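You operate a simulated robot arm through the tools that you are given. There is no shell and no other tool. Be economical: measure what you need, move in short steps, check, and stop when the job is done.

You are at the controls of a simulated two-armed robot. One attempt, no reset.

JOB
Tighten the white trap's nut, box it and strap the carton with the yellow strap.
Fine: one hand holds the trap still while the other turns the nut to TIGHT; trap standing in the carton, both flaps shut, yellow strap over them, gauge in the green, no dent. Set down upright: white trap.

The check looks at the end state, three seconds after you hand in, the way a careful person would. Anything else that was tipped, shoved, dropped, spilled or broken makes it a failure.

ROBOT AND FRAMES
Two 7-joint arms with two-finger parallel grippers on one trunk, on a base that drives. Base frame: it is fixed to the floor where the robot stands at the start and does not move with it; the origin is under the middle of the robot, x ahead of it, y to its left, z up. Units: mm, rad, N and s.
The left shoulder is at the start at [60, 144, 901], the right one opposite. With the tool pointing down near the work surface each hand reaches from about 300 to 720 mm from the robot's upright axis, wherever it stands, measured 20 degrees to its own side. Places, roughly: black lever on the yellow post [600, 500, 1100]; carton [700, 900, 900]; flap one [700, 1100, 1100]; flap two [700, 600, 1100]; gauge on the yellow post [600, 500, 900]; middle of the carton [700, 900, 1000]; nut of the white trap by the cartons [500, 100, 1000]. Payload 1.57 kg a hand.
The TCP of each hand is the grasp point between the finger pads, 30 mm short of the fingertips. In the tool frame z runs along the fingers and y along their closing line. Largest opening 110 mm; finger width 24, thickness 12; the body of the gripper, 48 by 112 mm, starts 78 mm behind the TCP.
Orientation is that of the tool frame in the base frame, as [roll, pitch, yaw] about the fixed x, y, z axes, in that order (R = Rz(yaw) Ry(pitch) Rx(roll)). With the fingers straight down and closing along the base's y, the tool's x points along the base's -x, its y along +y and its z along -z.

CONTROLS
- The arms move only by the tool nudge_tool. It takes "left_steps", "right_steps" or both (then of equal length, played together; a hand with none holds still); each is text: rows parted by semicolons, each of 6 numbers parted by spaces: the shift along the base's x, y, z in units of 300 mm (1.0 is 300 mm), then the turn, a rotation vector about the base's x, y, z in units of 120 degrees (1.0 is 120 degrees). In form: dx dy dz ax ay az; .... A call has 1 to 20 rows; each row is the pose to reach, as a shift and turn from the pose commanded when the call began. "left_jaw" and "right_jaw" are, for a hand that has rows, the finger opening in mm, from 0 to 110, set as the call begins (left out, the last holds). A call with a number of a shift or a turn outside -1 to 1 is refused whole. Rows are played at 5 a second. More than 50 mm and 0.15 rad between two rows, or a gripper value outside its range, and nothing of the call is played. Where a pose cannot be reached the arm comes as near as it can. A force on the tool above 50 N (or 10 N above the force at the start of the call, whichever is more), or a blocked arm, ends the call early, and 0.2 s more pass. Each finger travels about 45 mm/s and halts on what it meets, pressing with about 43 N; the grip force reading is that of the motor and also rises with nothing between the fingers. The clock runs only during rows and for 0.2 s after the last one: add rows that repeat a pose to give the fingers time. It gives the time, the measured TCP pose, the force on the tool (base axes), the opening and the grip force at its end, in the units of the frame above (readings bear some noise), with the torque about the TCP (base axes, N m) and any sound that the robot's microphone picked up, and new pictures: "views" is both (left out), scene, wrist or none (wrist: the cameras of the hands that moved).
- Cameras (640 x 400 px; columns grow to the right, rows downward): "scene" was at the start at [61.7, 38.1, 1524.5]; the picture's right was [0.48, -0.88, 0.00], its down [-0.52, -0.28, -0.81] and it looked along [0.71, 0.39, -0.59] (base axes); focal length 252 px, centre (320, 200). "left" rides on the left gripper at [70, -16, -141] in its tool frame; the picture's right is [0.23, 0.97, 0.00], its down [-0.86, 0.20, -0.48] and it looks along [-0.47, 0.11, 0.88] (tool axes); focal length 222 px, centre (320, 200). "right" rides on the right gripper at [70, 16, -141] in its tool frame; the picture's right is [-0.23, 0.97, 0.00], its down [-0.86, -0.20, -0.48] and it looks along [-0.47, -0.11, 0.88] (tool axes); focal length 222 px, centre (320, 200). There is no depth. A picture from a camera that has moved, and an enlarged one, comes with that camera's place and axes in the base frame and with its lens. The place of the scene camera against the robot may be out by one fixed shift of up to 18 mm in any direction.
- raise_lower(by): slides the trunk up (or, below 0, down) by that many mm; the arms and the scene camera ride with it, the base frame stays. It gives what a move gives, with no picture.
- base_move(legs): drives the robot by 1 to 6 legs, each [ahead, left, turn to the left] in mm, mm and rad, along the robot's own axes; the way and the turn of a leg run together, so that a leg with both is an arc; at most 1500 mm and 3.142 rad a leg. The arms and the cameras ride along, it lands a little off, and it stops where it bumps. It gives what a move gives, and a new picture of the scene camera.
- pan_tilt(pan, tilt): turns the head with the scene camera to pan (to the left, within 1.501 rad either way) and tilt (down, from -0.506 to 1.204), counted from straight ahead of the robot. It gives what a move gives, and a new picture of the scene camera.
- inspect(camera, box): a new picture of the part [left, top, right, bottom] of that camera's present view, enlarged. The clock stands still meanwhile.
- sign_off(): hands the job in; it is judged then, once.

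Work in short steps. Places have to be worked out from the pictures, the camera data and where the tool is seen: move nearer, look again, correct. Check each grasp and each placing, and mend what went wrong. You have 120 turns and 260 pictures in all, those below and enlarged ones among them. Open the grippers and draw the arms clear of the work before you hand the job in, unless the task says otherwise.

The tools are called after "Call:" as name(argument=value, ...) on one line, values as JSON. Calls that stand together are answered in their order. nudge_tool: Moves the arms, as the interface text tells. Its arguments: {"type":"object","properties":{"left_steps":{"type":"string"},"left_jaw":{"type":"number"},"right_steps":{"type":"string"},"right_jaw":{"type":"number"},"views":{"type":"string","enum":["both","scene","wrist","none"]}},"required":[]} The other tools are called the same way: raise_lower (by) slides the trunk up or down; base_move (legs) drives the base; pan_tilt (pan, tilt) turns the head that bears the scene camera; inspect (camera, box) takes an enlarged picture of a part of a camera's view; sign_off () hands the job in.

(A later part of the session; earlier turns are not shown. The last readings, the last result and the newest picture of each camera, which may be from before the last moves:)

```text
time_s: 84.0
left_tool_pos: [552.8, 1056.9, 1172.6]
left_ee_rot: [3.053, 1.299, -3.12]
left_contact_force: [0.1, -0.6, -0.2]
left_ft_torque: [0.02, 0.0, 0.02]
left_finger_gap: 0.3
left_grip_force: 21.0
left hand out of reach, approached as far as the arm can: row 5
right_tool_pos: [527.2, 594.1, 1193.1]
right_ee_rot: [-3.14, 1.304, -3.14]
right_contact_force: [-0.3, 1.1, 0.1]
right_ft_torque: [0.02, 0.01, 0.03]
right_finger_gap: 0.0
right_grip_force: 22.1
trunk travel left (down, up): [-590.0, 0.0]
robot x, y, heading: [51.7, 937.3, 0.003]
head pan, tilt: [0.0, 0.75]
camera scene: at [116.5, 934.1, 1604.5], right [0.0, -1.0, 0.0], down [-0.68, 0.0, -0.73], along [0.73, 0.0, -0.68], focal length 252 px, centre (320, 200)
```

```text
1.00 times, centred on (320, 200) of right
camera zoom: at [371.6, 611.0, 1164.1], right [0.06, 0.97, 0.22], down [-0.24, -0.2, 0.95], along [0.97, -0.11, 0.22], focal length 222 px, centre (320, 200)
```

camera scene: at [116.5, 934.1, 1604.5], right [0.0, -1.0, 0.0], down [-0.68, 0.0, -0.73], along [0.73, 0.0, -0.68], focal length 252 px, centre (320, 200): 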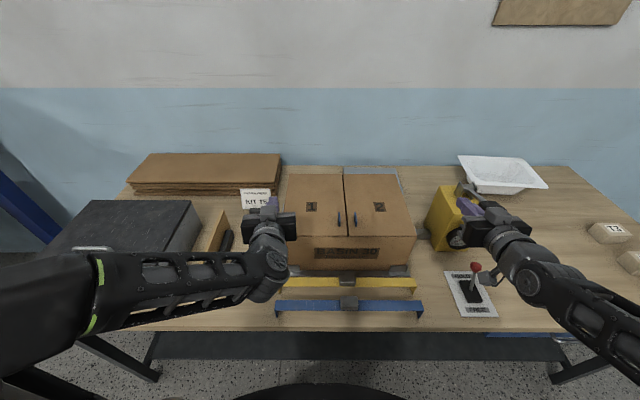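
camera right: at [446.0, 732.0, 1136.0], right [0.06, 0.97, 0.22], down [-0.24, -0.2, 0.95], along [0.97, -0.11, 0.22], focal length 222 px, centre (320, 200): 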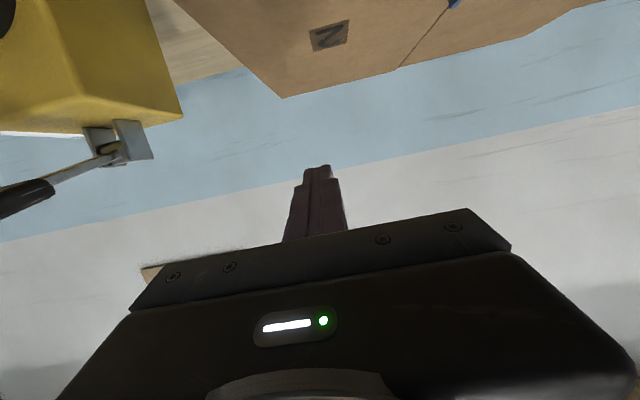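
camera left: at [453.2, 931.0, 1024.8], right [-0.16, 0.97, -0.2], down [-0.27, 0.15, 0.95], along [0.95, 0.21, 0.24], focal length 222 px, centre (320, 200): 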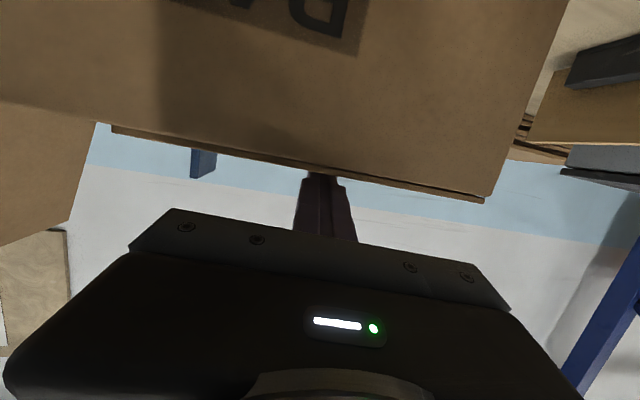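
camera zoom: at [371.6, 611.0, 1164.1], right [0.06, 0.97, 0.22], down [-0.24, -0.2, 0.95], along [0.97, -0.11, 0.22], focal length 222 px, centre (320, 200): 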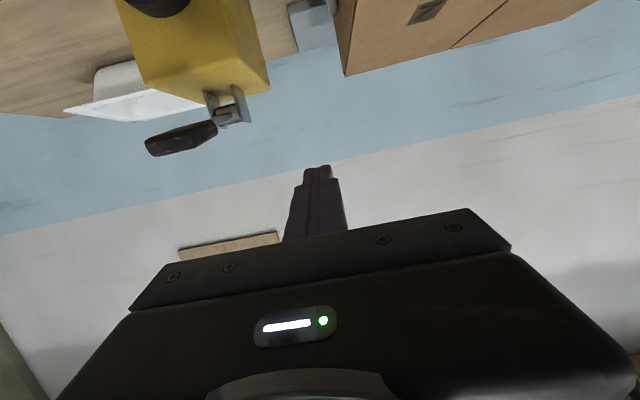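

Both flaps are shut. The yellow strap is a stiff U-bar at (≈519, 846) with a buckle in the middle; it should go over the carton at x≈725, behind the blue tabs. I bring the right hand to a 40° tilt in front of the strap, which also clears the gauge.

Call:
nudge_tool(right_steps="-0.041 0.122 -0.08 0 0.0415 0;-0.082 0.244 -0.16 0 0.083 0;-0.123 0.366 -0.24 0 0.1245 0;-0.164 0.488 -0.32 0 0.166 0;-0.205 0.61 -0.4 0 0.2075 0;-0.246 0.732 -0.48 0 0.249 0;-0.27 0.85 -0.58 0 0.292 0;-0.27 0.85 -0.6 0 0.292 0", right_jaw=90, views="both")

Call:
inspect(camera="scene", box=[390, 160, 520, 325])

```text
time_s: 85.8
left_tool_pos: [554.0, 1057.7, 1172.5]
left_ee_rot: [3.055, 1.298, -3.118]
left_contact_force: [-0.8, 0.0, -0.2]
left_ft_torque: [0.01, 0.01, 0.02]
left_finger_gap: 0.2
left_grip_force: 21.0
right_tool_pos: [474.3, 865.3, 1026.1]
right_ee_rot: [3.141, 0.687, 3.142]
right_contact_force: [-0.3, 0.2, 0.2]
right_ft_torque: [0.01, -0.01, 0.02]
right_finger_gap: 89.9
right_grip_force: 0.1
right hand out of reach, approached as far as the arm can: row 1, 2, 3, 4, 5, 6, 7, 8
trunk travel left (down, up): [-590.0, 0.0]
robot x, y, heading: [50.6, 936.9, 0.003]
head pan, tilt: [0.0, 0.75]
camera scene: at [117.7, 934.1, 1604.5], right [0.0, -1.0, 0.0], down [-0.68, 0.0, -0.73], along [0.73, 0.0, -0.68], focal length 252 px, centre (320, 200)
camera right: at [330.4, 882.5, 1091.2], right [0.18, 0.97, 0.14], down [0.36, -0.2, 0.91], along [0.92, -0.11, -0.38], focal length 222 px, centre (320, 200)
```

scene: 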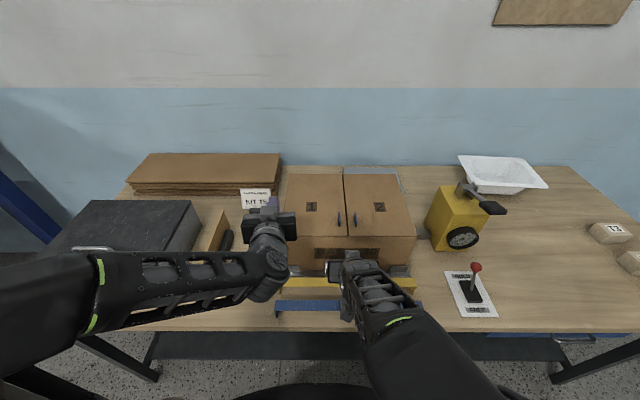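
right: 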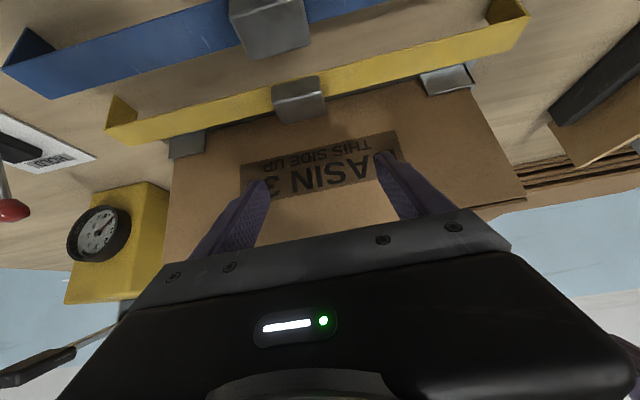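

```text
2.42 times, centred on (455, 242) of scene
camera zoom: at [117.7, 934.1, 1604.5], right [0.0, -1.0, 0.0], down [-0.68, 0.0, -0.73], along [0.73, 0.0, -0.68], focal length 611 px, centre (-7, 97)
```

zoom: 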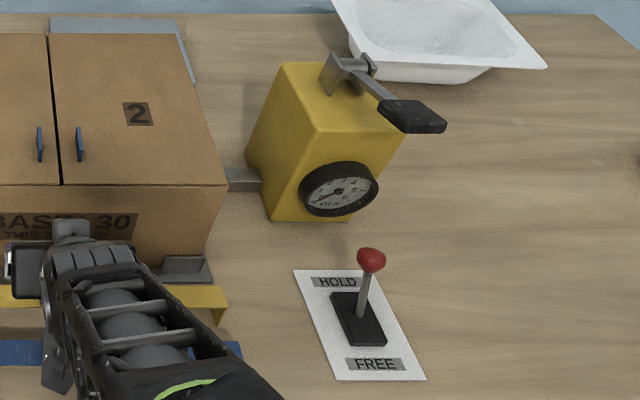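

Enlarging the gauge and the yellow strap.

Call:
inspect(camera="scene", box=[442, 220, 486, 254])

Call:
inspect(camera="right", box=[60, 0, 560, 280])

```text
11.76 times, centred on (464, 237) of scene
camera zoom: at [117.7, 934.1, 1604.5], right [0.0, -1.0, 0.0], down [-0.68, 0.0, -0.73], along [0.73, 0.0, -0.68], focal length 2964 px, centre (-1374, -235)
```

zoom: 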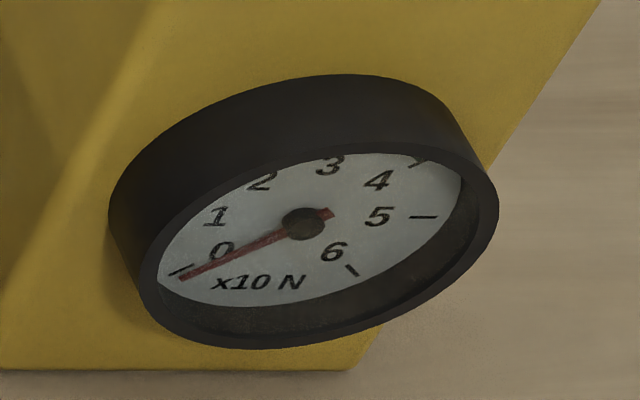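

```text
1.28 times, centred on (310, 140) of right
camera zoom: at [330.4, 882.5, 1091.2], right [0.18, 0.97, 0.14], down [0.36, -0.2, 0.91], along [0.92, -0.11, -0.38], focal length 284 px, centre (333, 277)
```

zoom: 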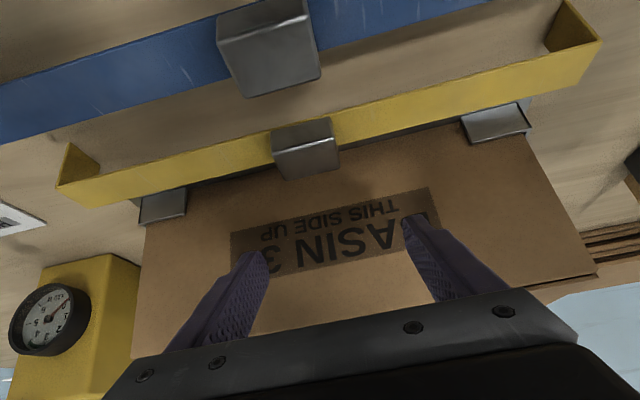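

Gauge is at 0. The wrist camera places the buckle at about (512, 854), top z≈905. I move in closer to look again.

Call:
nudge_tool(right_steps="-0.01 -0.035 -0.1 0 0 0;-0.02 -0.035 -0.2 0 0 0;-0.02 -0.035 -0.2 0 0 0", views="wrist")

Call:
inspect(camera="right", box=[200, 60, 460, 220])

```text
time_s: 86.6
left_tool_pos: [553.4, 1057.1, 1172.1]
left_ee_rot: [3.058, 1.3, -3.12]
left_contact_force: [0.5, -1.0, -0.7]
left_ft_torque: [0.02, 0.02, 0.02]
left_finger_gap: 0.0
left_grip_force: 21.2
right_tool_pos: [486.2, 866.9, 967.7]
right_ee_rot: [3.141, 0.692, -3.141]
right_contact_force: [-0.4, 0.3, 0.4]
right_ft_torque: [0.03, -0.03, -0.03]
right_finger_gap: 89.9
right_grip_force: 0.0
right hand out of reach, approached as far as the arm can: row 1, 2, 3
trunk travel left (down, up): [-590.0, 0.0]
robot x, y, heading: [51.5, 937.4, 0.009]
head pan, tilt: [0.0, 0.75]
camera right: at [342.0, 883.0, 1032.7], right [0.17, 0.97, 0.14], down [0.35, -0.2, 0.91], along [0.92, -0.11, -0.38], focal length 222 px, centre (320, 200)
```

right: 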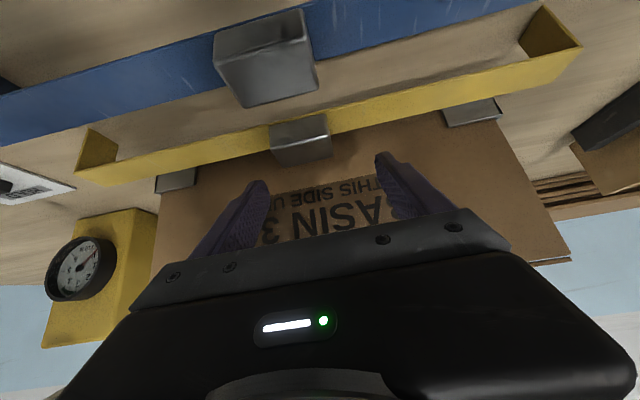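

```text
2.46 times, centred on (330, 140) of right
camera zoom: at [342.0, 883.0, 1032.7], right [0.17, 0.97, 0.14], down [0.35, -0.2, 0.91], along [0.92, -0.11, -0.38], focal length 547 px, centre (295, 348)
```

zoom: 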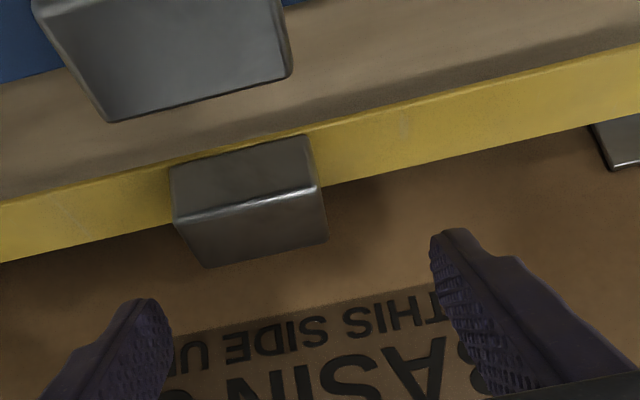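

The right arm is too folded here. I back the base off 60 mm so that the buckle (x 505–540, y 828–882, top z≈906) is comfortably reachable.

Call:
base_move(legs=[[-70, -20, 0]])

Call:
nudge_tool(right_steps="0.1 0.02 0 0 0 0;0.19 0.027 -0.02 0 0 0;0.19 0.027 -0.02 0 0 0", views="wrist")

```text
time_s: 87.6
left_tool_pos: [482.4, 1037.6, 1170.8]
left_ee_rot: [3.058, 1.3, -3.119]
left_contact_force: [-1.5, 0.5, -0.4]
left_ft_torque: [0.01, 0.02, 0.0]
left_finger_gap: 0.0
left_grip_force: 21.2
right_tool_pos: [415.9, 846.6, 968.7]
right_ee_rot: [3.14, 0.693, -3.139]
right_contact_force: [1.0, -0.5, 0.4]
right_ft_torque: [-0.02, -0.03, 0.01]
right_finger_gap: 90.2
right_grip_force: 0.0
trunk travel left (down, up): [-590.0, 0.0]
robot x, y, heading: [-18.1, 918.3, 0.006]
head pan, tilt: [0.0, 0.75]
camera scene: at [45.5, 914.0, 1604.6], right [0.01, -1.0, 0.0], down [-0.68, 0.0, -0.73], along [0.73, 0.0, -0.68], focal length 252 px, centre (320, 200)
```

scene: 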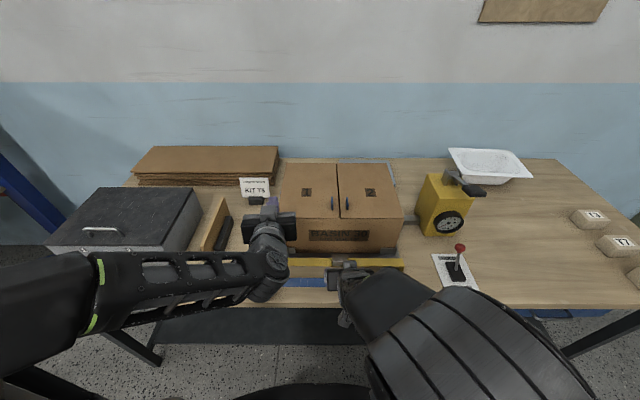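

```text
time_s: 88.4
left_tool_pos: [482.5, 1038.2, 1170.6]
left_ee_rot: [3.057, 1.299, -3.118]
left_contact_force: [0.4, 0.6, 0.3]
left_ft_torque: [-0.01, -0.01, 0.03]
left_finger_gap: 0.0
left_grip_force: 21.5
right_tool_pos: [472.3, 855.9, 962.6]
right_ee_rot: [-3.139, 0.688, -3.139]
right_contact_force: [0.0, 0.2, 0.7]
right_ft_torque: [-0.02, -0.02, 0.02]
right_finger_gap: 90.0
right_grip_force: 0.1
trunk travel left (down, up): [-590.0, 0.0]
robot x, y, heading: [-19.7, 920.6, 0.005]
head pan, tilt: [0.0, 0.75]
camera right: at [328.9, 871.4, 1027.6], right [0.17, 0.97, 0.14], down [0.36, -0.2, 0.91], along [0.92, -0.11, -0.38], focal length 222 px, centre (320, 200)
```

right: 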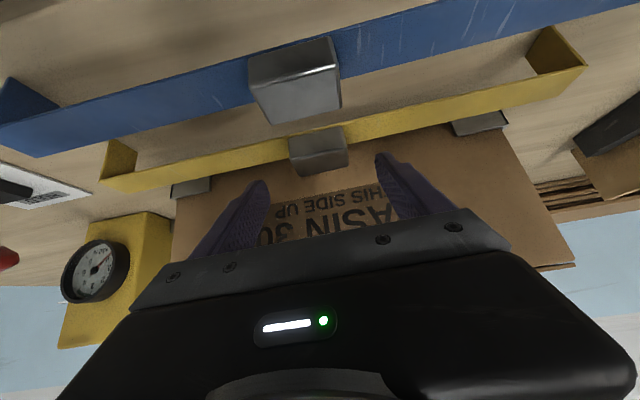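

The buckle is centred between the fingers. I go down so the tips straddle it just above the bar.

Call:
nudge_tool(right_steps="0.06 0 -0.07 0 0 0;0.126 0 -0.14 0 0 0;0.126 0 -0.14 0 0 0", views="wrist")

Call:
inspect(camera="right", box=[200, 80, 460, 240])

```text
time_s: 89.2
left_tool_pos: [483.3, 1037.8, 1171.8]
left_ee_rot: [3.057, 1.3, -3.117]
left_contact_force: [-0.4, -0.2, 0.0]
left_ft_torque: [0.0, -0.02, -0.03]
left_finger_gap: 0.0
left_grip_force: 21.3
right_tool_pos: [509.9, 855.6, 919.0]
right_ee_rot: [-3.141, 0.689, -3.136]
right_contact_force: [-0.4, -0.1, -0.4]
right_ft_torque: [0.01, 0.0, 0.0]
right_finger_gap: 90.1
right_grip_force: 0.1
trunk travel left (down, up): [-590.0, 0.0]
robot x, y, heading: [-21.3, 919.2, 0.004]
head pan, tilt: [0.0, 0.75]
camera right: at [365.5, 871.7, 984.7], right [0.17, 0.97, 0.14], down [0.36, -0.2, 0.91], along [0.92, -0.11, -0.38], focal length 222 px, centre (320, 200)
```

right: 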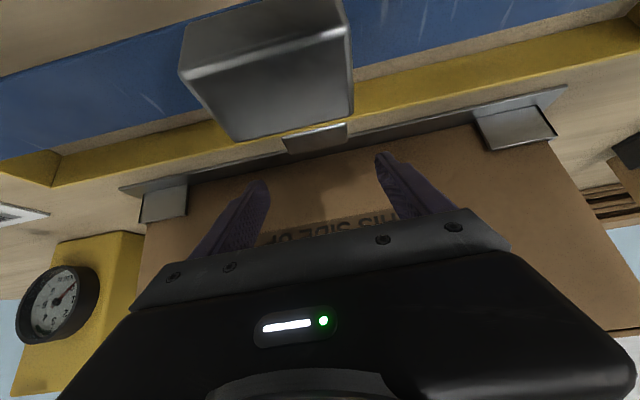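

```text
2.46 times, centred on (330, 160) of right
camera zoom: at [365.5, 871.7, 984.7], right [0.17, 0.97, 0.14], down [0.36, -0.2, 0.91], along [0.92, -0.11, -0.38], focal length 547 px, centre (295, 298)
```

zoom: 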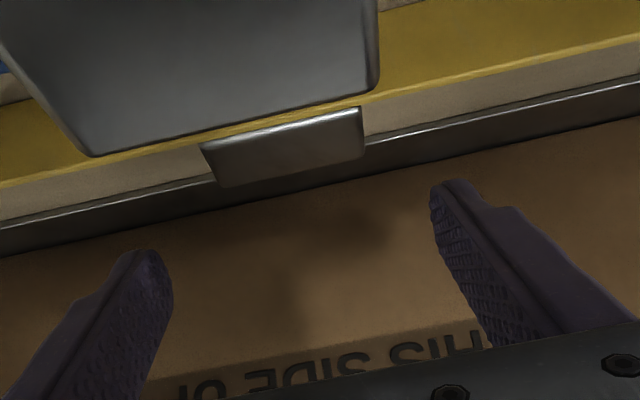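

The tips are still some 25 mm above/ahead of the buckle in the picture. I lower in a first step of 15 mm and look.

Call:
nudge_tool(right_steps="-0.01 0 -0.025 0 0 0;-0.02 0 -0.05 0 0 0;-0.02 0 -0.05 0 0 0", views="none")

Call:
inspect(camera="right", box=[200, 80, 460, 240])

Call:
inspect(camera="scene", box=[290, 240, 400, 310])

```text
time_s: 90.0
left_tool_pos: [483.6, 1037.9, 1171.1]
left_ee_rot: [3.057, 1.3, -3.117]
left_contact_force: [0.0, 0.5, 0.1]
left_ft_torque: [-0.01, -0.02, 0.02]
left_finger_gap: 0.2
left_grip_force: 21.2
right_tool_pos: [504.5, 854.4, 905.9]
right_ee_rot: [-3.138, 0.69, -3.14]
right_contact_force: [-0.1, -1.1, 0.4]
right_ft_torque: [0.01, -0.02, 0.03]
right_finger_gap: 89.9
right_grip_force: 0.0
trunk travel left (down, up): [-590.0, 0.0]
robot x, y, heading: [-21.9, 916.0, 0.003]
head pan, tilt: [0.0, 0.75]
```

```text
2.46 times, centred on (330, 160) of right
camera zoom: at [360.4, 871.6, 970.1], right [0.17, 0.97, 0.14], down [0.36, -0.2, 0.91], along [0.92, -0.11, -0.38], focal length 547 px, centre (295, 298)
```

zoom: 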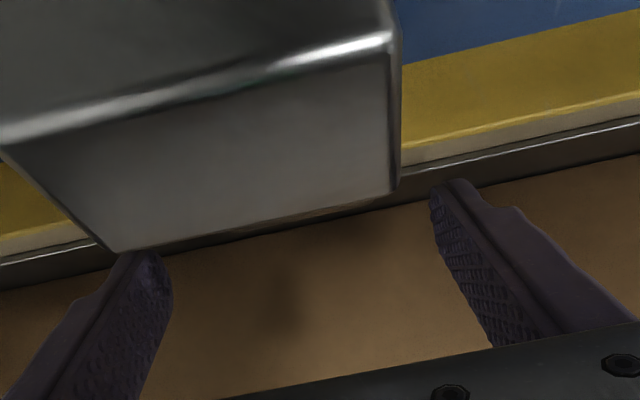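

```text
5.71 times, centred on (345, 275) of scene
camera zoom: at [47.3, 914.5, 1604.5], right [0.01, -1.0, 0.0], down [-0.68, 0.0, -0.73], along [0.73, 0.0, -0.68], focal length 1440 px, centre (177, -229)
```

zoom: 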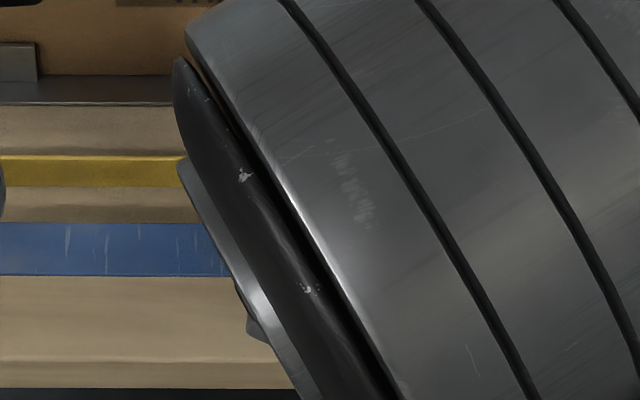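

The yellow bar seems to have shifted since the last scene view. I lift the right hand back up to check before anything else.

Call:
nudge_tool(right_steps="-0.02 0 0.12 0 0 0;-0.05 0 0.25 0 0 0;-0.05 -0.13 0.35 0 0 0;-0.05 -0.27 0.35 0 0 0;-0.05 -0.4 0.35 0 0 0;-0.05 -0.53 0.35 0 0 0", views="both")

Call:
inspect(camera="scene", box=[260, 200, 440, 310])

```text
time_s: 91.4
left_tool_pos: [483.8, 1036.4, 1171.7]
left_ee_rot: [3.056, 1.298, -3.12]
left_contact_force: [-0.1, -1.0, -0.5]
left_ft_torque: [0.02, 0.04, 0.01]
left_finger_gap: 0.0
left_grip_force: 21.7
right_tool_pos: [490.0, 696.4, 1011.7]
right_ee_rot: [-3.14, 0.689, -3.137]
right_contact_force: [-0.5, -0.5, 0.2]
right_ft_torque: [0.06, -0.01, 0.02]
right_finger_gap: 89.6
right_grip_force: 0.1
trunk travel left (down, up): [-590.0, 0.0]
robot x, y, heading: [-22.1, 912.9, 0.003]
head pan, tilt: [0.0, 0.75]
camera scene: at [47.4, 913.3, 1604.5], right [0.01, -1.0, 0.0], down [-0.68, 0.0, -0.73], along [0.73, 0.0, -0.68], focal length 252 px, centre (320, 200)
camera right: at [345.4, 711.9, 1076.2], right [0.17, 0.97, 0.14], down [0.36, -0.2, 0.91], along [0.92, -0.11, -0.38], focal length 222 px, centre (320, 200)
```

scene: 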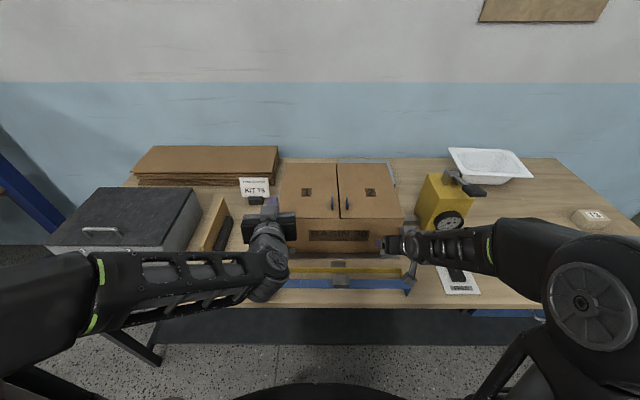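
right: 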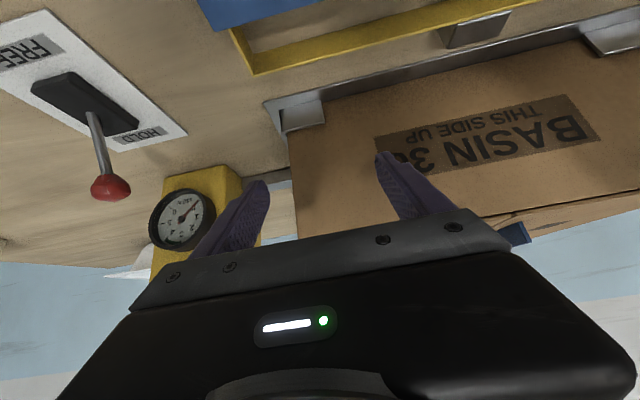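

```text
3.56 times, centred on (350, 255) of scene
camera zoom: at [47.4, 913.3, 1604.5], right [0.01, -1.0, 0.0], down [-0.68, 0.0, -0.73], along [0.73, 0.0, -0.68], focal length 896 px, centre (213, 4)
```

zoom: 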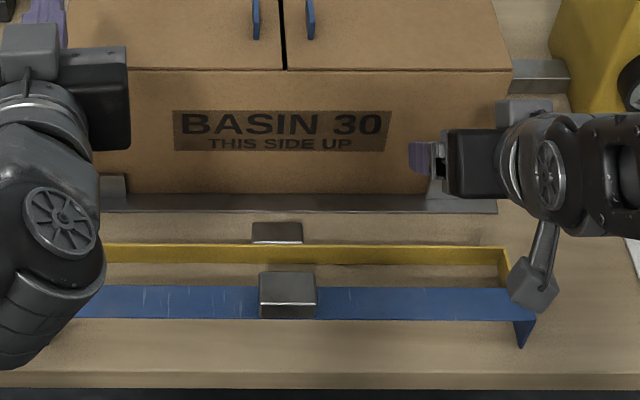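

The yellow strap has toppled onto its legs (band on edge, buckle behind it). That can be used: I'll grip the buckle across y with a near-vertical hand, then tilt the hand forward to bring the band level. I move above the buckle with a 10° tilt.

Call:
nudge_tool(right_steps="-0.03 0.1 0.03 0 0.05 0;-0.03 0.22 0.03 0 0.1 0;0 0.34 0.02 0 0.15 0;0.03 0.45 0 0 0.2 0;0.05 0.53 -0.03 0 0.2455 0;0.05 0.53 -0.09 0 0.2455 0;0.05 0.53 -0.09 0 0.2455 0", views="both")

Call:
inspect(camera="right", box=[180, 60, 460, 235])

```text
time_s: 93.0
left_tool_pos: [482.8, 1037.9, 1169.7]
left_ee_rot: [3.058, 1.297, -3.118]
left_contact_force: [0.3, -0.8, 0.8]
left_ft_torque: [-0.04, -0.01, 0.02]
left_finger_gap: 0.1
left_grip_force: 21.5
right_tool_pos: [505.6, 855.7, 983.9]
right_ee_rot: [-3.141, 0.174, -3.14]
right_contact_force: [-0.1, -0.2, 0.1]
right_ft_torque: [-0.02, -0.02, 0.0]
right_finger_gap: 90.2
right_grip_force: 0.0
trunk travel left (down, up): [-590.0, 0.0]
robot x, y, heading: [-19.8, 914.6, 0.011]
head pan, tilt: [0.0, 0.75]
camera scene: at [47.5, 914.7, 1604.5], right [0.01, -1.0, 0.0], down [-0.68, 0.0, -0.73], along [0.73, 0.0, -0.68], focal length 252 px, centre (320, 200)
camera right: at [411.5, 871.9, 1110.7], right [0.22, 0.97, 0.04], down [0.76, -0.2, 0.62], along [0.61, -0.11, -0.78], focal length 222 px, centre (320, 200)
```

scene: 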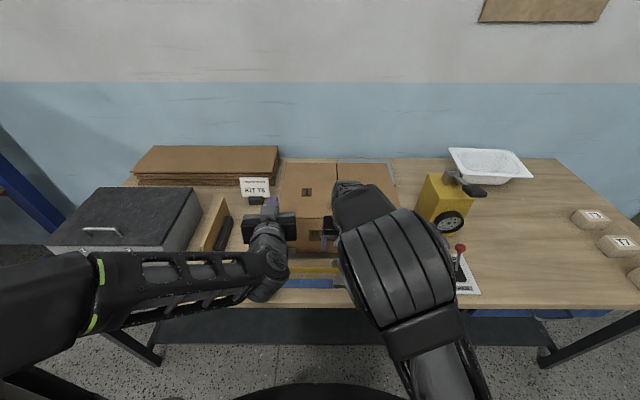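
right: 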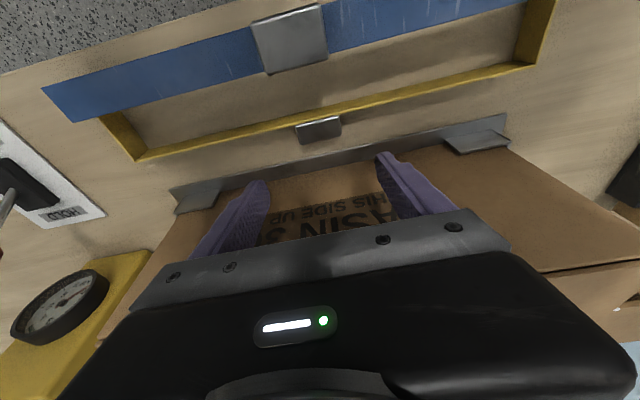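

```text
2.29 times, centred on (320, 148) of right
camera zoom: at [411.5, 871.9, 1110.7], right [0.22, 0.97, 0.04], down [0.76, -0.2, 0.62], along [0.61, -0.11, -0.78], focal length 508 px, centre (320, 320)
```

zoom: 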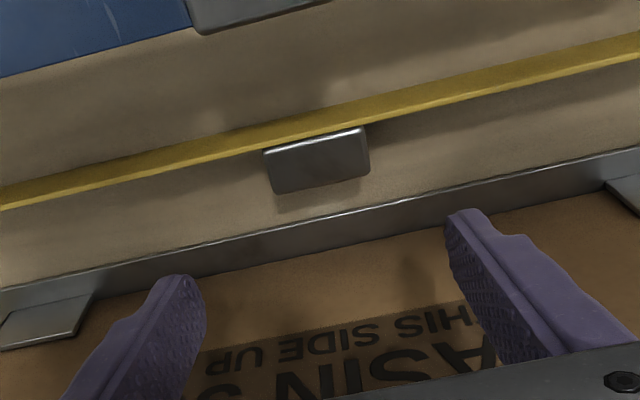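

The buckle's middle is at about (498, 860), top z≈882. I descend in two stages, straddling it in y.

Call:
nudge_tool(right_steps="-0.01 0.014 -0.1 0 0 0;-0.018 0.014 -0.2 0 0 0;-0.018 0.014 -0.24 0 0 0;-0.018 0.014 -0.24 0 0 0", views="none")

Call:
inspect(camera="right", box=[180, 60, 460, 235])

```text
time_s: 94.0
left_tool_pos: [482.7, 1037.7, 1172.1]
left_ee_rot: [3.056, 1.299, -3.118]
left_contact_force: [-0.2, -0.2, -0.6]
left_ft_torque: [-0.01, 0.01, 0.01]
left_finger_gap: 0.0
left_grip_force: 21.7
right_tool_pos: [499.6, 859.0, 910.1]
right_ee_rot: [-3.14, 0.177, -3.141]
right_contact_force: [-0.2, 0.0, -0.1]
right_ft_torque: [-0.02, -0.03, 0.02]
right_finger_gap: 90.0
right_grip_force: 0.1
trunk travel left (down, up): [-590.0, 0.0]
robot x, y, heading: [-17.9, 921.5, 0.004]
head pan, tilt: [0.0, 0.75]
```

```text
2.29 times, centred on (320, 148) of right
camera zoom: at [406.2, 875.2, 1037.8], right [0.22, 0.97, 0.04], down [0.76, -0.2, 0.62], along [0.61, -0.11, -0.78], focal length 508 px, centre (320, 320)
```

zoom: 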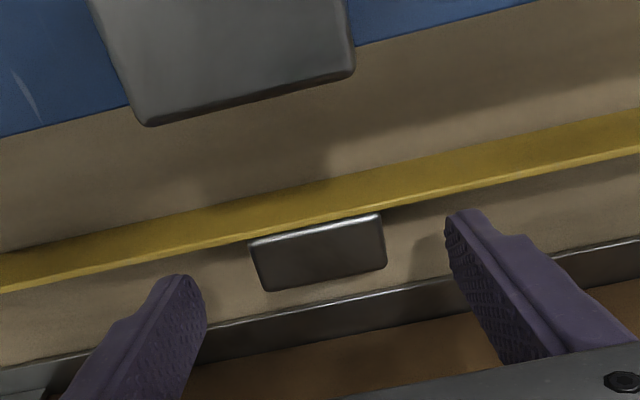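

Triangulation confirms the buckle top at (498,859,883). I go down 22 mm and close.

Call:
nudge_tool(right_steps="0 0 -0.04 0 0 0;0 0 -0.073 0 0 0;0 0 -0.073 0 0 0", views="none")

Call:
nudge_tool(right_steps="0 0 0 0 0 0;0 0 0 0 0 0;0 0 0 0 0 0;0 0 0 0 0 0;0 0 0 0 0 0", right_jaw=0, views="wrist")

```text
time_s: 94.8
left_tool_pos: [482.5, 1038.7, 1173.1]
left_ee_rot: [3.056, 1.299, -3.114]
left_contact_force: [-0.2, 0.0, 0.6]
left_ft_torque: [0.0, -0.02, 0.01]
left_finger_gap: 0.3
left_grip_force: 21.6
right_tool_pos: [500.0, 860.1, 889.6]
right_ee_rot: [-3.141, 0.178, -3.137]
right_contact_force: [-0.4, 0.5, 0.2]
right_ft_torque: [0.0, -0.01, -0.02]
right_finger_gap: 90.3
right_grip_force: 0.1
trunk travel left (down, up): [-590.0, 0.0]
robot x, y, heading: [-17.5, 914.2, 0.006]
head pan, tilt: [0.0, 0.75]
```

```text
time_s: 96.0
left_tool_pos: [482.8, 1038.5, 1172.2]
left_ee_rot: [3.056, 1.298, -3.117]
left_contact_force: [-0.8, -0.1, 0.0]
left_ft_torque: [-0.01, 0.03, -0.01]
left_finger_gap: 0.2
left_grip_force: 21.2
right_tool_pos: [499.9, 858.9, 890.7]
right_ee_rot: [-3.14, 0.176, -3.141]
right_contact_force: [0.9, -0.4, 0.0]
right_ft_torque: [-0.01, 0.03, 0.0]
right_finger_gap: 47.2
right_grip_force: 36.7
trunk travel left (down, up): [-590.0, 0.0]
robot x, y, heading: [-18.1, 916.3, 0.001]
head pan, tilt: [0.0, 0.75]
camera right: at [406.2, 875.5, 1016.6], right [0.22, 0.97, 0.04], down [0.76, -0.2, 0.62], along [0.61, -0.11, -0.78], focal length 222 px, centre (320, 200)
```

right: 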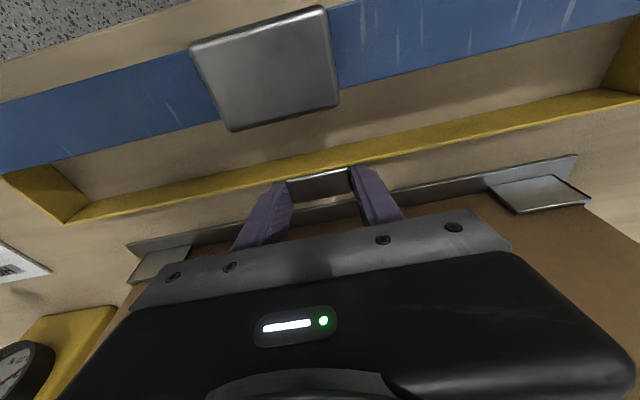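

The buckle is gripped (47 mm). I lift the strap straight up.

Call:
nudge_tool(right_steps="0 0 0.07 0 0 0;0 0 0.2 0 0 0;-0.02 0 0.33 0 0 0;-0.05 0 0.45 0 0 0;-0.05 0 0.55 0 0 0", views="both")

```text
time_s: 97.2
left_tool_pos: [483.1, 1037.6, 1171.1]
left_ee_rot: [3.056, 1.298, -3.117]
left_contact_force: [-0.7, 0.6, -0.3]
left_ft_torque: [0.0, -0.01, 0.02]
left_finger_gap: 0.0
left_grip_force: 21.2
right_tool_pos: [484.6, 859.4, 1054.3]
right_ee_rot: [-3.142, 0.176, -3.139]
right_contact_force: [0.3, 0.5, -0.7]
right_ft_torque: [0.02, 0.0, -0.01]
right_finger_gap: 47.0
right_grip_force: 42.6
trunk travel left (down, up): [-590.0, 0.0]
robot x, y, heading: [-18.8, 916.2, 0.009]
head pan, tilt: [0.0, 0.75]
camera scene: at [47.3, 914.5, 1604.5], right [0.01, -1.0, 0.0], down [-0.68, 0.0, -0.73], along [0.73, 0.0, -0.68], focal length 252 px, centre (320, 200)
camera right: at [390.5, 876.2, 1182.1], right [0.22, 0.97, 0.04], down [0.76, -0.2, 0.62], along [0.61, -0.11, -0.78], focal length 222 px, centre (320, 200)
```

scene: 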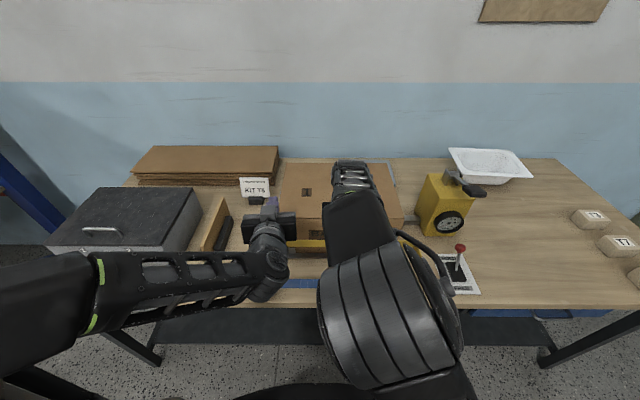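
right: 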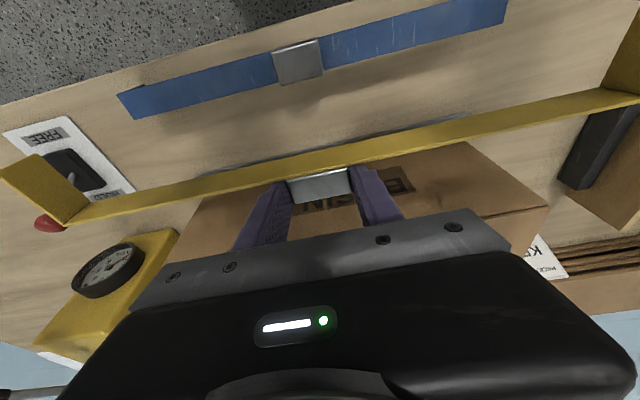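

The strap is held firmly. I move the left hand aside, raise the strap and tilt the hand to 50° so the legs turn downwards.

Call:
nudge_tool(right_steps="0 0 0.1 0 -0.055 0;0 0 0.2 0 -0.11 0;0 0 0.3 0 -0.165 0;0 0 0.4 0 -0.22 0;0.05 0 0.45 0 -0.275 0;0.1 0 0.45 0 -0.333 0;0.1 0 0.45 0 -0.333 0", left_steps="-0.05 0.13 0 0 0 0;-0.1 0.26 0 0 0 0;-0.15 0.38 0 0 0 0;-0.2 0.5 0 0 0 0;-0.2 0.6 0 0 0 0;-0.2 0.6 0 0 0 0;-0.2 0.6 0 0 0 0", views="both")

```text
time_s: 98.8
left_tool_pos: [469.4, 1243.0, 1201.9]
left_ee_rot: [3.058, 1.297, -3.116]
left_contact_force: [0.9, 0.2, 0.7]
left_ft_torque: [0.03, -0.02, 0.0]
left_finger_gap: 0.0
left_grip_force: 22.0
left hand out of reach, approached as far as the arm can: row 1, 2, 3, 4, 5, 6, 7
right_tool_pos: [513.9, 860.2, 1189.3]
right_ee_rot: [-3.139, 0.875, -3.14]
right_contact_force: [0.8, -0.3, -1.7]
right_ft_torque: [0.01, 0.01, 0.01]
right_finger_gap: 46.7
right_grip_force: 43.1
trunk travel left (down, up): [-590.0, 0.0]
robot x, y, heading: [-19.0, 919.5, 0.004]
head pan, tilt: [0.0, 0.75]
camera scene: at [47.4, 914.9, 1604.5], right [0.01, -1.0, 0.0], down [-0.68, 0.0, -0.73], along [0.73, 0.0, -0.68], focal length 252 px, centre (320, 200)
camera right: at [361.1, 875.6, 1226.6], right [0.14, 0.97, 0.17], down [0.18, -0.2, 0.96], along [0.97, -0.11, -0.21], focal length 222 px, centre (320, 200)
camera left: at [317.6, 1211.3, 1172.3], right [-0.16, 0.97, -0.2], down [-0.25, 0.15, 0.96], along [0.95, 0.21, 0.22], focal length 222 px, centre (320, 200)
```

scene: 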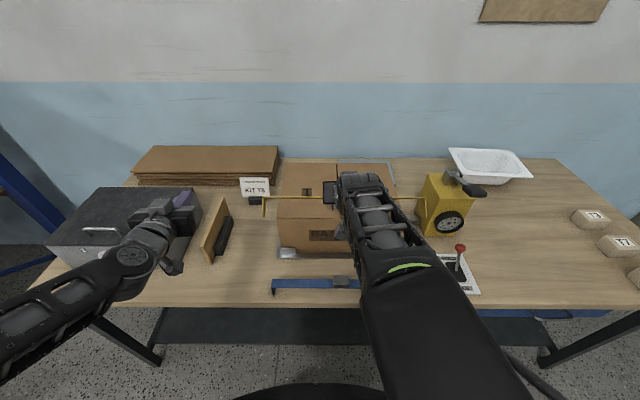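
right: 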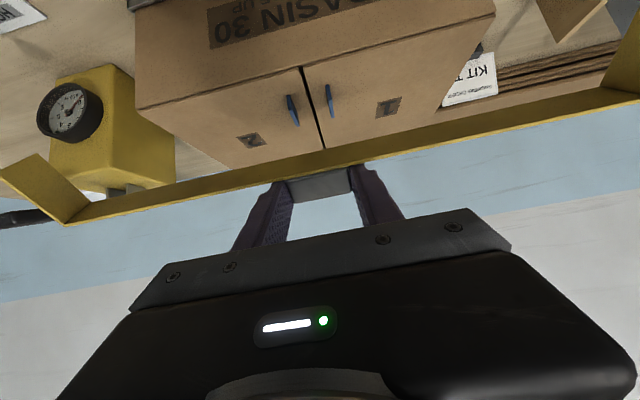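
left: 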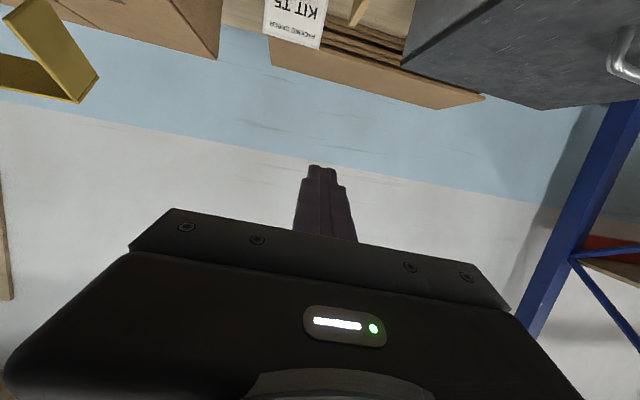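

The wrist camera gives the carton as x 560–856, y 664–1052, so the strap (y≈860) is centred. I drive ahead 55 mm and move the strap over x≈708.

Call:
base_move(legs=[[58, 0, 0]])

Call:
nudge_tool(right_steps="0.15 0 0 0 0 0;0.3 0 -0.03 0 0 0;0.44 0 -0.06 0 0 0;0.44 0 -0.1 0 0 0", views="both")

```text
time_s: 99.8
left_tool_pos: [529.4, 1241.9, 1200.4]
left_ee_rot: [3.057, 1.296, -3.117]
left_contact_force: [1.3, 0.5, 0.3]
left_ft_torque: [-0.02, 0.02, -0.02]
left_finger_gap: 0.0
left_grip_force: 21.4
right_tool_pos: [574.2, 858.5, 1188.8]
right_ee_rot: [-3.141, 0.872, -3.139]
right_contact_force: [-0.3, 1.3, -1.2]
right_ft_torque: [-0.01, -0.02, -0.01]
right_finger_gap: 47.5
right_grip_force: 42.8
trunk travel left (down, up): [-590.0, 0.0]
robot x, y, heading: [35.0, 920.0, 0.004]
head pan, tilt: [0.0, 0.75]
camera scene: at [107.4, 914.8, 1604.4], right [0.01, -1.0, 0.0], down [-0.68, 0.0, -0.73], along [0.73, 0.0, -0.68], focal length 252 px, centre (320, 200)
```

scene: 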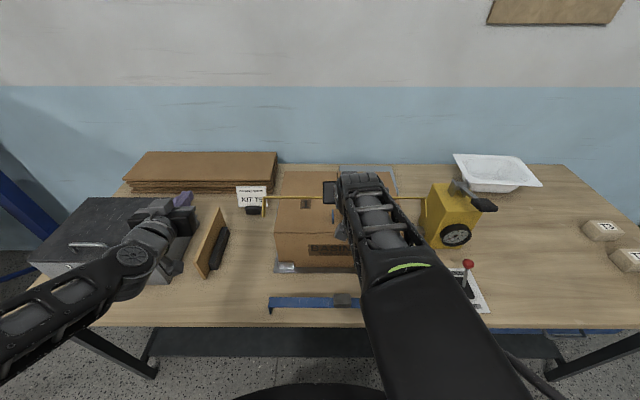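

```text
time_s: 100.8
left_tool_pos: [526.3, 1243.3, 1200.7]
left_ee_rot: [3.057, 1.299, -3.118]
left_contact_force: [-0.3, 0.1, 0.2]
left_ft_torque: [0.0, 0.05, 0.0]
left_finger_gap: 0.0
left_grip_force: 21.0
right_tool_pos: [703.6, 860.3, 1159.8]
right_ee_rot: [-3.139, 0.875, -3.138]
right_contact_force: [0.0, -0.3, -1.4]
right_ft_torque: [-0.01, 0.0, 0.0]
right_finger_gap: 47.2
right_grip_force: 42.7
trunk travel left (down, up): [-590.0, 0.0]
robot x, y, heading: [38.5, 918.4, 0.004]
head pan, tilt: [0.0, 0.75]
camera scene: at [103.9, 914.8, 1604.6], right [0.01, -1.0, 0.0], down [-0.68, 0.0, -0.73], along [0.73, 0.0, -0.68], focal length 252 px, centre (320, 200)
camera right: at [549.7, 875.6, 1197.5], right [0.14, 0.97, 0.17], down [0.18, -0.2, 0.96], along [0.97, -0.11, -0.21], focal length 222 px, centre (320, 200)
```

scene: 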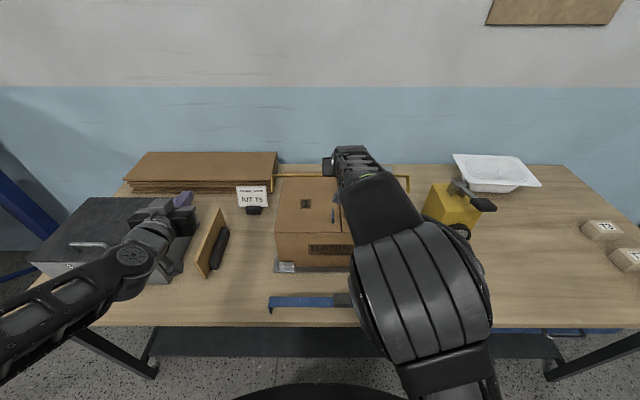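
right: 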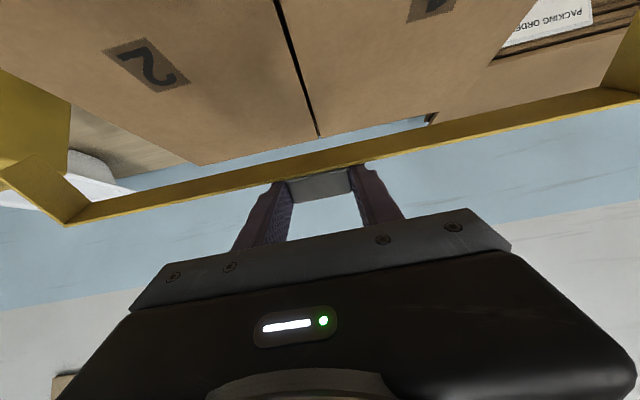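

Well aligned: the seam is at y≈855, the strap centre at 860. I lower it with 10° more tilt to just above the flaps.

Call:
nudge_tool(right_steps="0 0 -0.1 0 -0.04 0;0 0 -0.2 0 -0.083 0;0 0 -0.25 0 -0.083 0;0 0 -0.25 0 -0.083 0", views="both")

Call:
inspect(camera="scene", box=[250, 140, 450, 280])

```text
time_s: 101.8
left_tool_pos: [527.2, 1242.8, 1201.2]
left_ee_rot: [3.057, 1.3, -3.116]
left_contact_force: [0.5, 0.4, 0.4]
left_ft_torque: [-0.03, 0.0, -0.03]
left_finger_gap: 0.1
left_grip_force: 21.3
right_tool_pos: [703.6, 858.2, 1083.8]
right_ee_rot: [-3.138, 1.047, -3.136]
right_contact_force: [0.3, 0.1, -1.3]
right_ft_torque: [-0.01, 0.0, 0.01]
right_finger_gap: 47.5
right_grip_force: 43.5
trunk travel left (down, up): [-590.0, 0.0]
robot x, y, heading: [35.1, 922.4, 0.003]
head pan, tilt: [0.0, 0.75]
camera scene: at [105.0, 914.8, 1604.5], right [0.01, -1.0, 0.0], down [-0.68, 0.0, -0.73], along [0.73, 0.0, -0.68], focal length 252 px, centre (320, 200)
camera right: at [546.0, 874.9, 1094.4], right [0.11, 0.97, 0.2], down [0.01, -0.2, 0.98], along [0.99, -0.11, -0.04], focal length 222 px, centre (320, 200)
```

scene: 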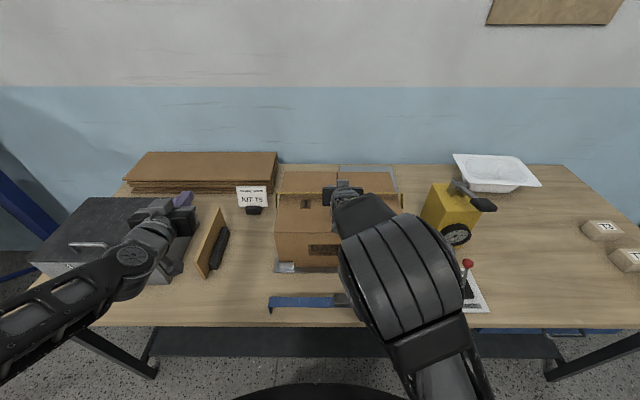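
right: 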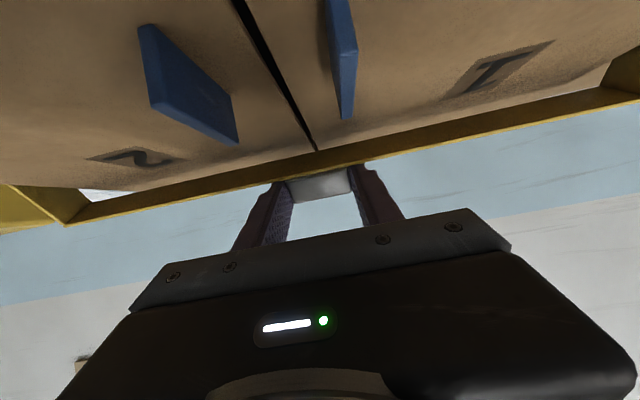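

```text
2.86 times, centred on (350, 210) of scene
camera zoom: at [105.0, 914.8, 1604.5], right [0.01, -1.0, 0.0], down [-0.68, 0.0, -0.73], along [0.73, 0.0, -0.68], focal length 720 px, centre (234, 171)
```

zoom: 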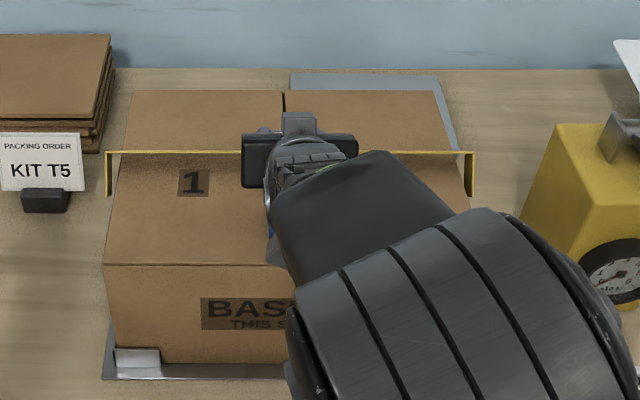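

The legs straddle the carton on both sides. I lower until the band touches the flaps.

Call:
nudge_tool(right_steps="0 0 -0.013 0 0 0;0 0 -0.027 0 0 0;0 0 -0.04 0 0 0;0 0 -0.04 0 0 0", views="wrist")

```text
time_s: 102.8
left_tool_pos: [527.5, 1243.0, 1203.3]
left_ee_rot: [3.058, 1.297, -3.117]
left_contact_force: [0.7, 0.1, -0.7]
left_ft_torque: [0.01, 0.01, 0.01]
left_finger_gap: 0.0
left_grip_force: 21.1
right_tool_pos: [704.3, 859.3, 1074.0]
right_ee_rot: [-3.141, 1.052, -3.141]
right_contact_force: [1.1, -1.1, 12.1]
right_ft_torque: [-0.01, -0.26, -0.04]
right_finger_gap: 47.2
right_grip_force: 43.0
trunk travel left (down, up): [-590.0, 0.0]
robot x, y, heading: [38.2, 914.0, 0.009]
head pan, tilt: [0.0, 0.75]
camera right: at [546.1, 875.1, 1084.2], right [0.11, 0.97, 0.2], down [0.01, -0.2, 0.98], along [0.99, -0.11, -0.03], focal length 222 px, centre (320, 200)
```

right: 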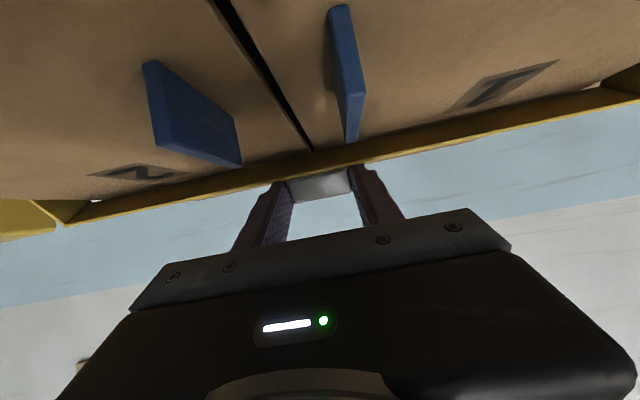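

Contact with 12 N. I release the buckle and withdraw back and up, letting the band fall flat on the flaps.

Call:
nudge_tool(right_steps="0 0 0.005 0 0 0;0 0 0.005 0 0 0;0 0 0.005 0 0 0;0 0 0.005 0 0 0", right_jaw=80, views="wrist")

Call:
nudge_tool(right_steps="-0.08 0 0.06 0 0 0;-0.16 0 0.14 0 0 0;-0.28 0 0.22 0 0 0;-0.4 0 0.3 0 0 0", views="both")

```text
time_s: 103.8
left_tool_pos: [526.6, 1241.2, 1201.6]
left_ee_rot: [3.058, 1.298, -3.118]
left_contact_force: [-0.6, 0.7, 0.4]
left_ft_torque: [0.02, -0.01, -0.01]
left_finger_gap: 0.1
left_grip_force: 22.1
right_tool_pos: [704.3, 859.5, 1072.7]
right_ee_rot: [-3.139, 1.047, -3.136]
right_contact_force: [-0.4, 0.1, -0.3]
right_ft_torque: [-0.01, -0.03, 0.01]
right_finger_gap: 80.2
right_grip_force: 0.1
trunk travel left (down, up): [-590.0, 0.0]
robot x, y, heading: [36.7, 918.0, 0.004]
head pan, tilt: [0.0, 0.75]
camera right: at [546.0, 875.0, 1084.0], right [0.11, 0.97, 0.2], down [0.01, -0.2, 0.98], along [0.99, -0.11, -0.04], focal length 222 px, centre (320, 200)
```

right: 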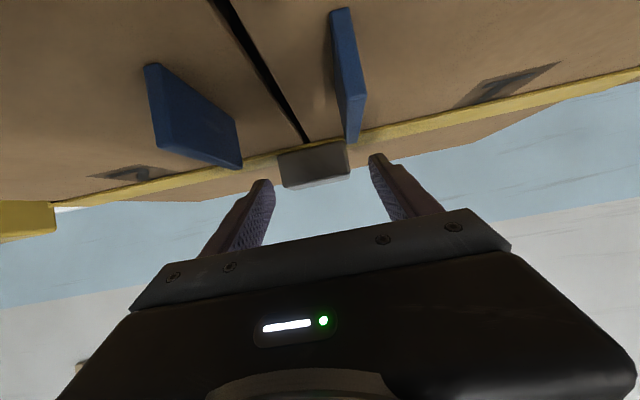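

```text
time_s: 104.8
left_tool_pos: [525.3, 1243.4, 1201.8]
left_ee_rot: [3.059, 1.297, -3.117]
left_contact_force: [-0.5, -0.1, 0.5]
left_ft_torque: [0.01, 0.01, -0.04]
left_finger_gap: 0.0
left_grip_force: 21.2
right_tool_pos: [581.8, 857.7, 1164.4]
right_ee_rot: [-3.139, 1.047, -3.138]
right_contact_force: [0.3, 0.2, 0.1]
right_ft_torque: [-0.02, -0.04, -0.02]
right_finger_gap: 80.2
right_grip_force: 0.3
trunk travel left (down, up): [-590.0, 0.0]
robot x, y, heading: [36.7, 916.2, 0.004]
head pan, tilt: [0.0, 0.75]
camera scene: at [103.4, 914.7, 1604.5], right [0.01, -1.0, 0.0], down [-0.68, 0.0, -0.73], along [0.73, 0.0, -0.68], focal length 252 px, centre (320, 200)
camera right: at [424.9, 874.3, 1174.0], right [0.11, 0.97, 0.2], down [0.01, -0.2, 0.98], along [0.99, -0.11, -0.03], focal length 222 px, centre (320, 200)
```

scene: 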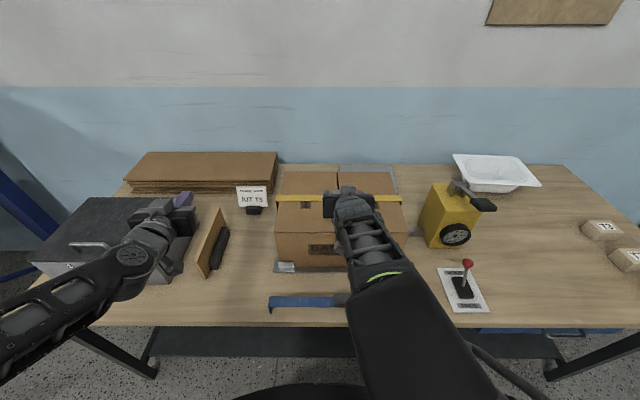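
right: 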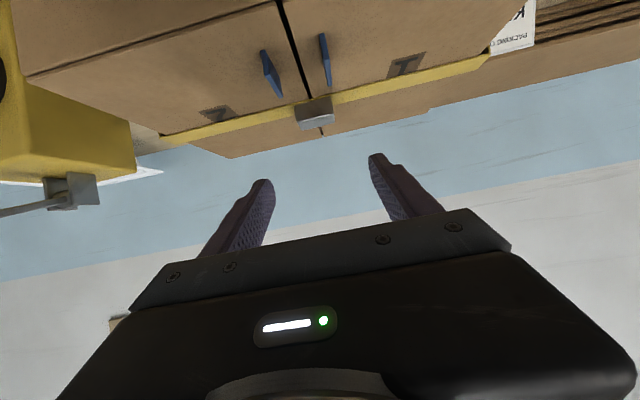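

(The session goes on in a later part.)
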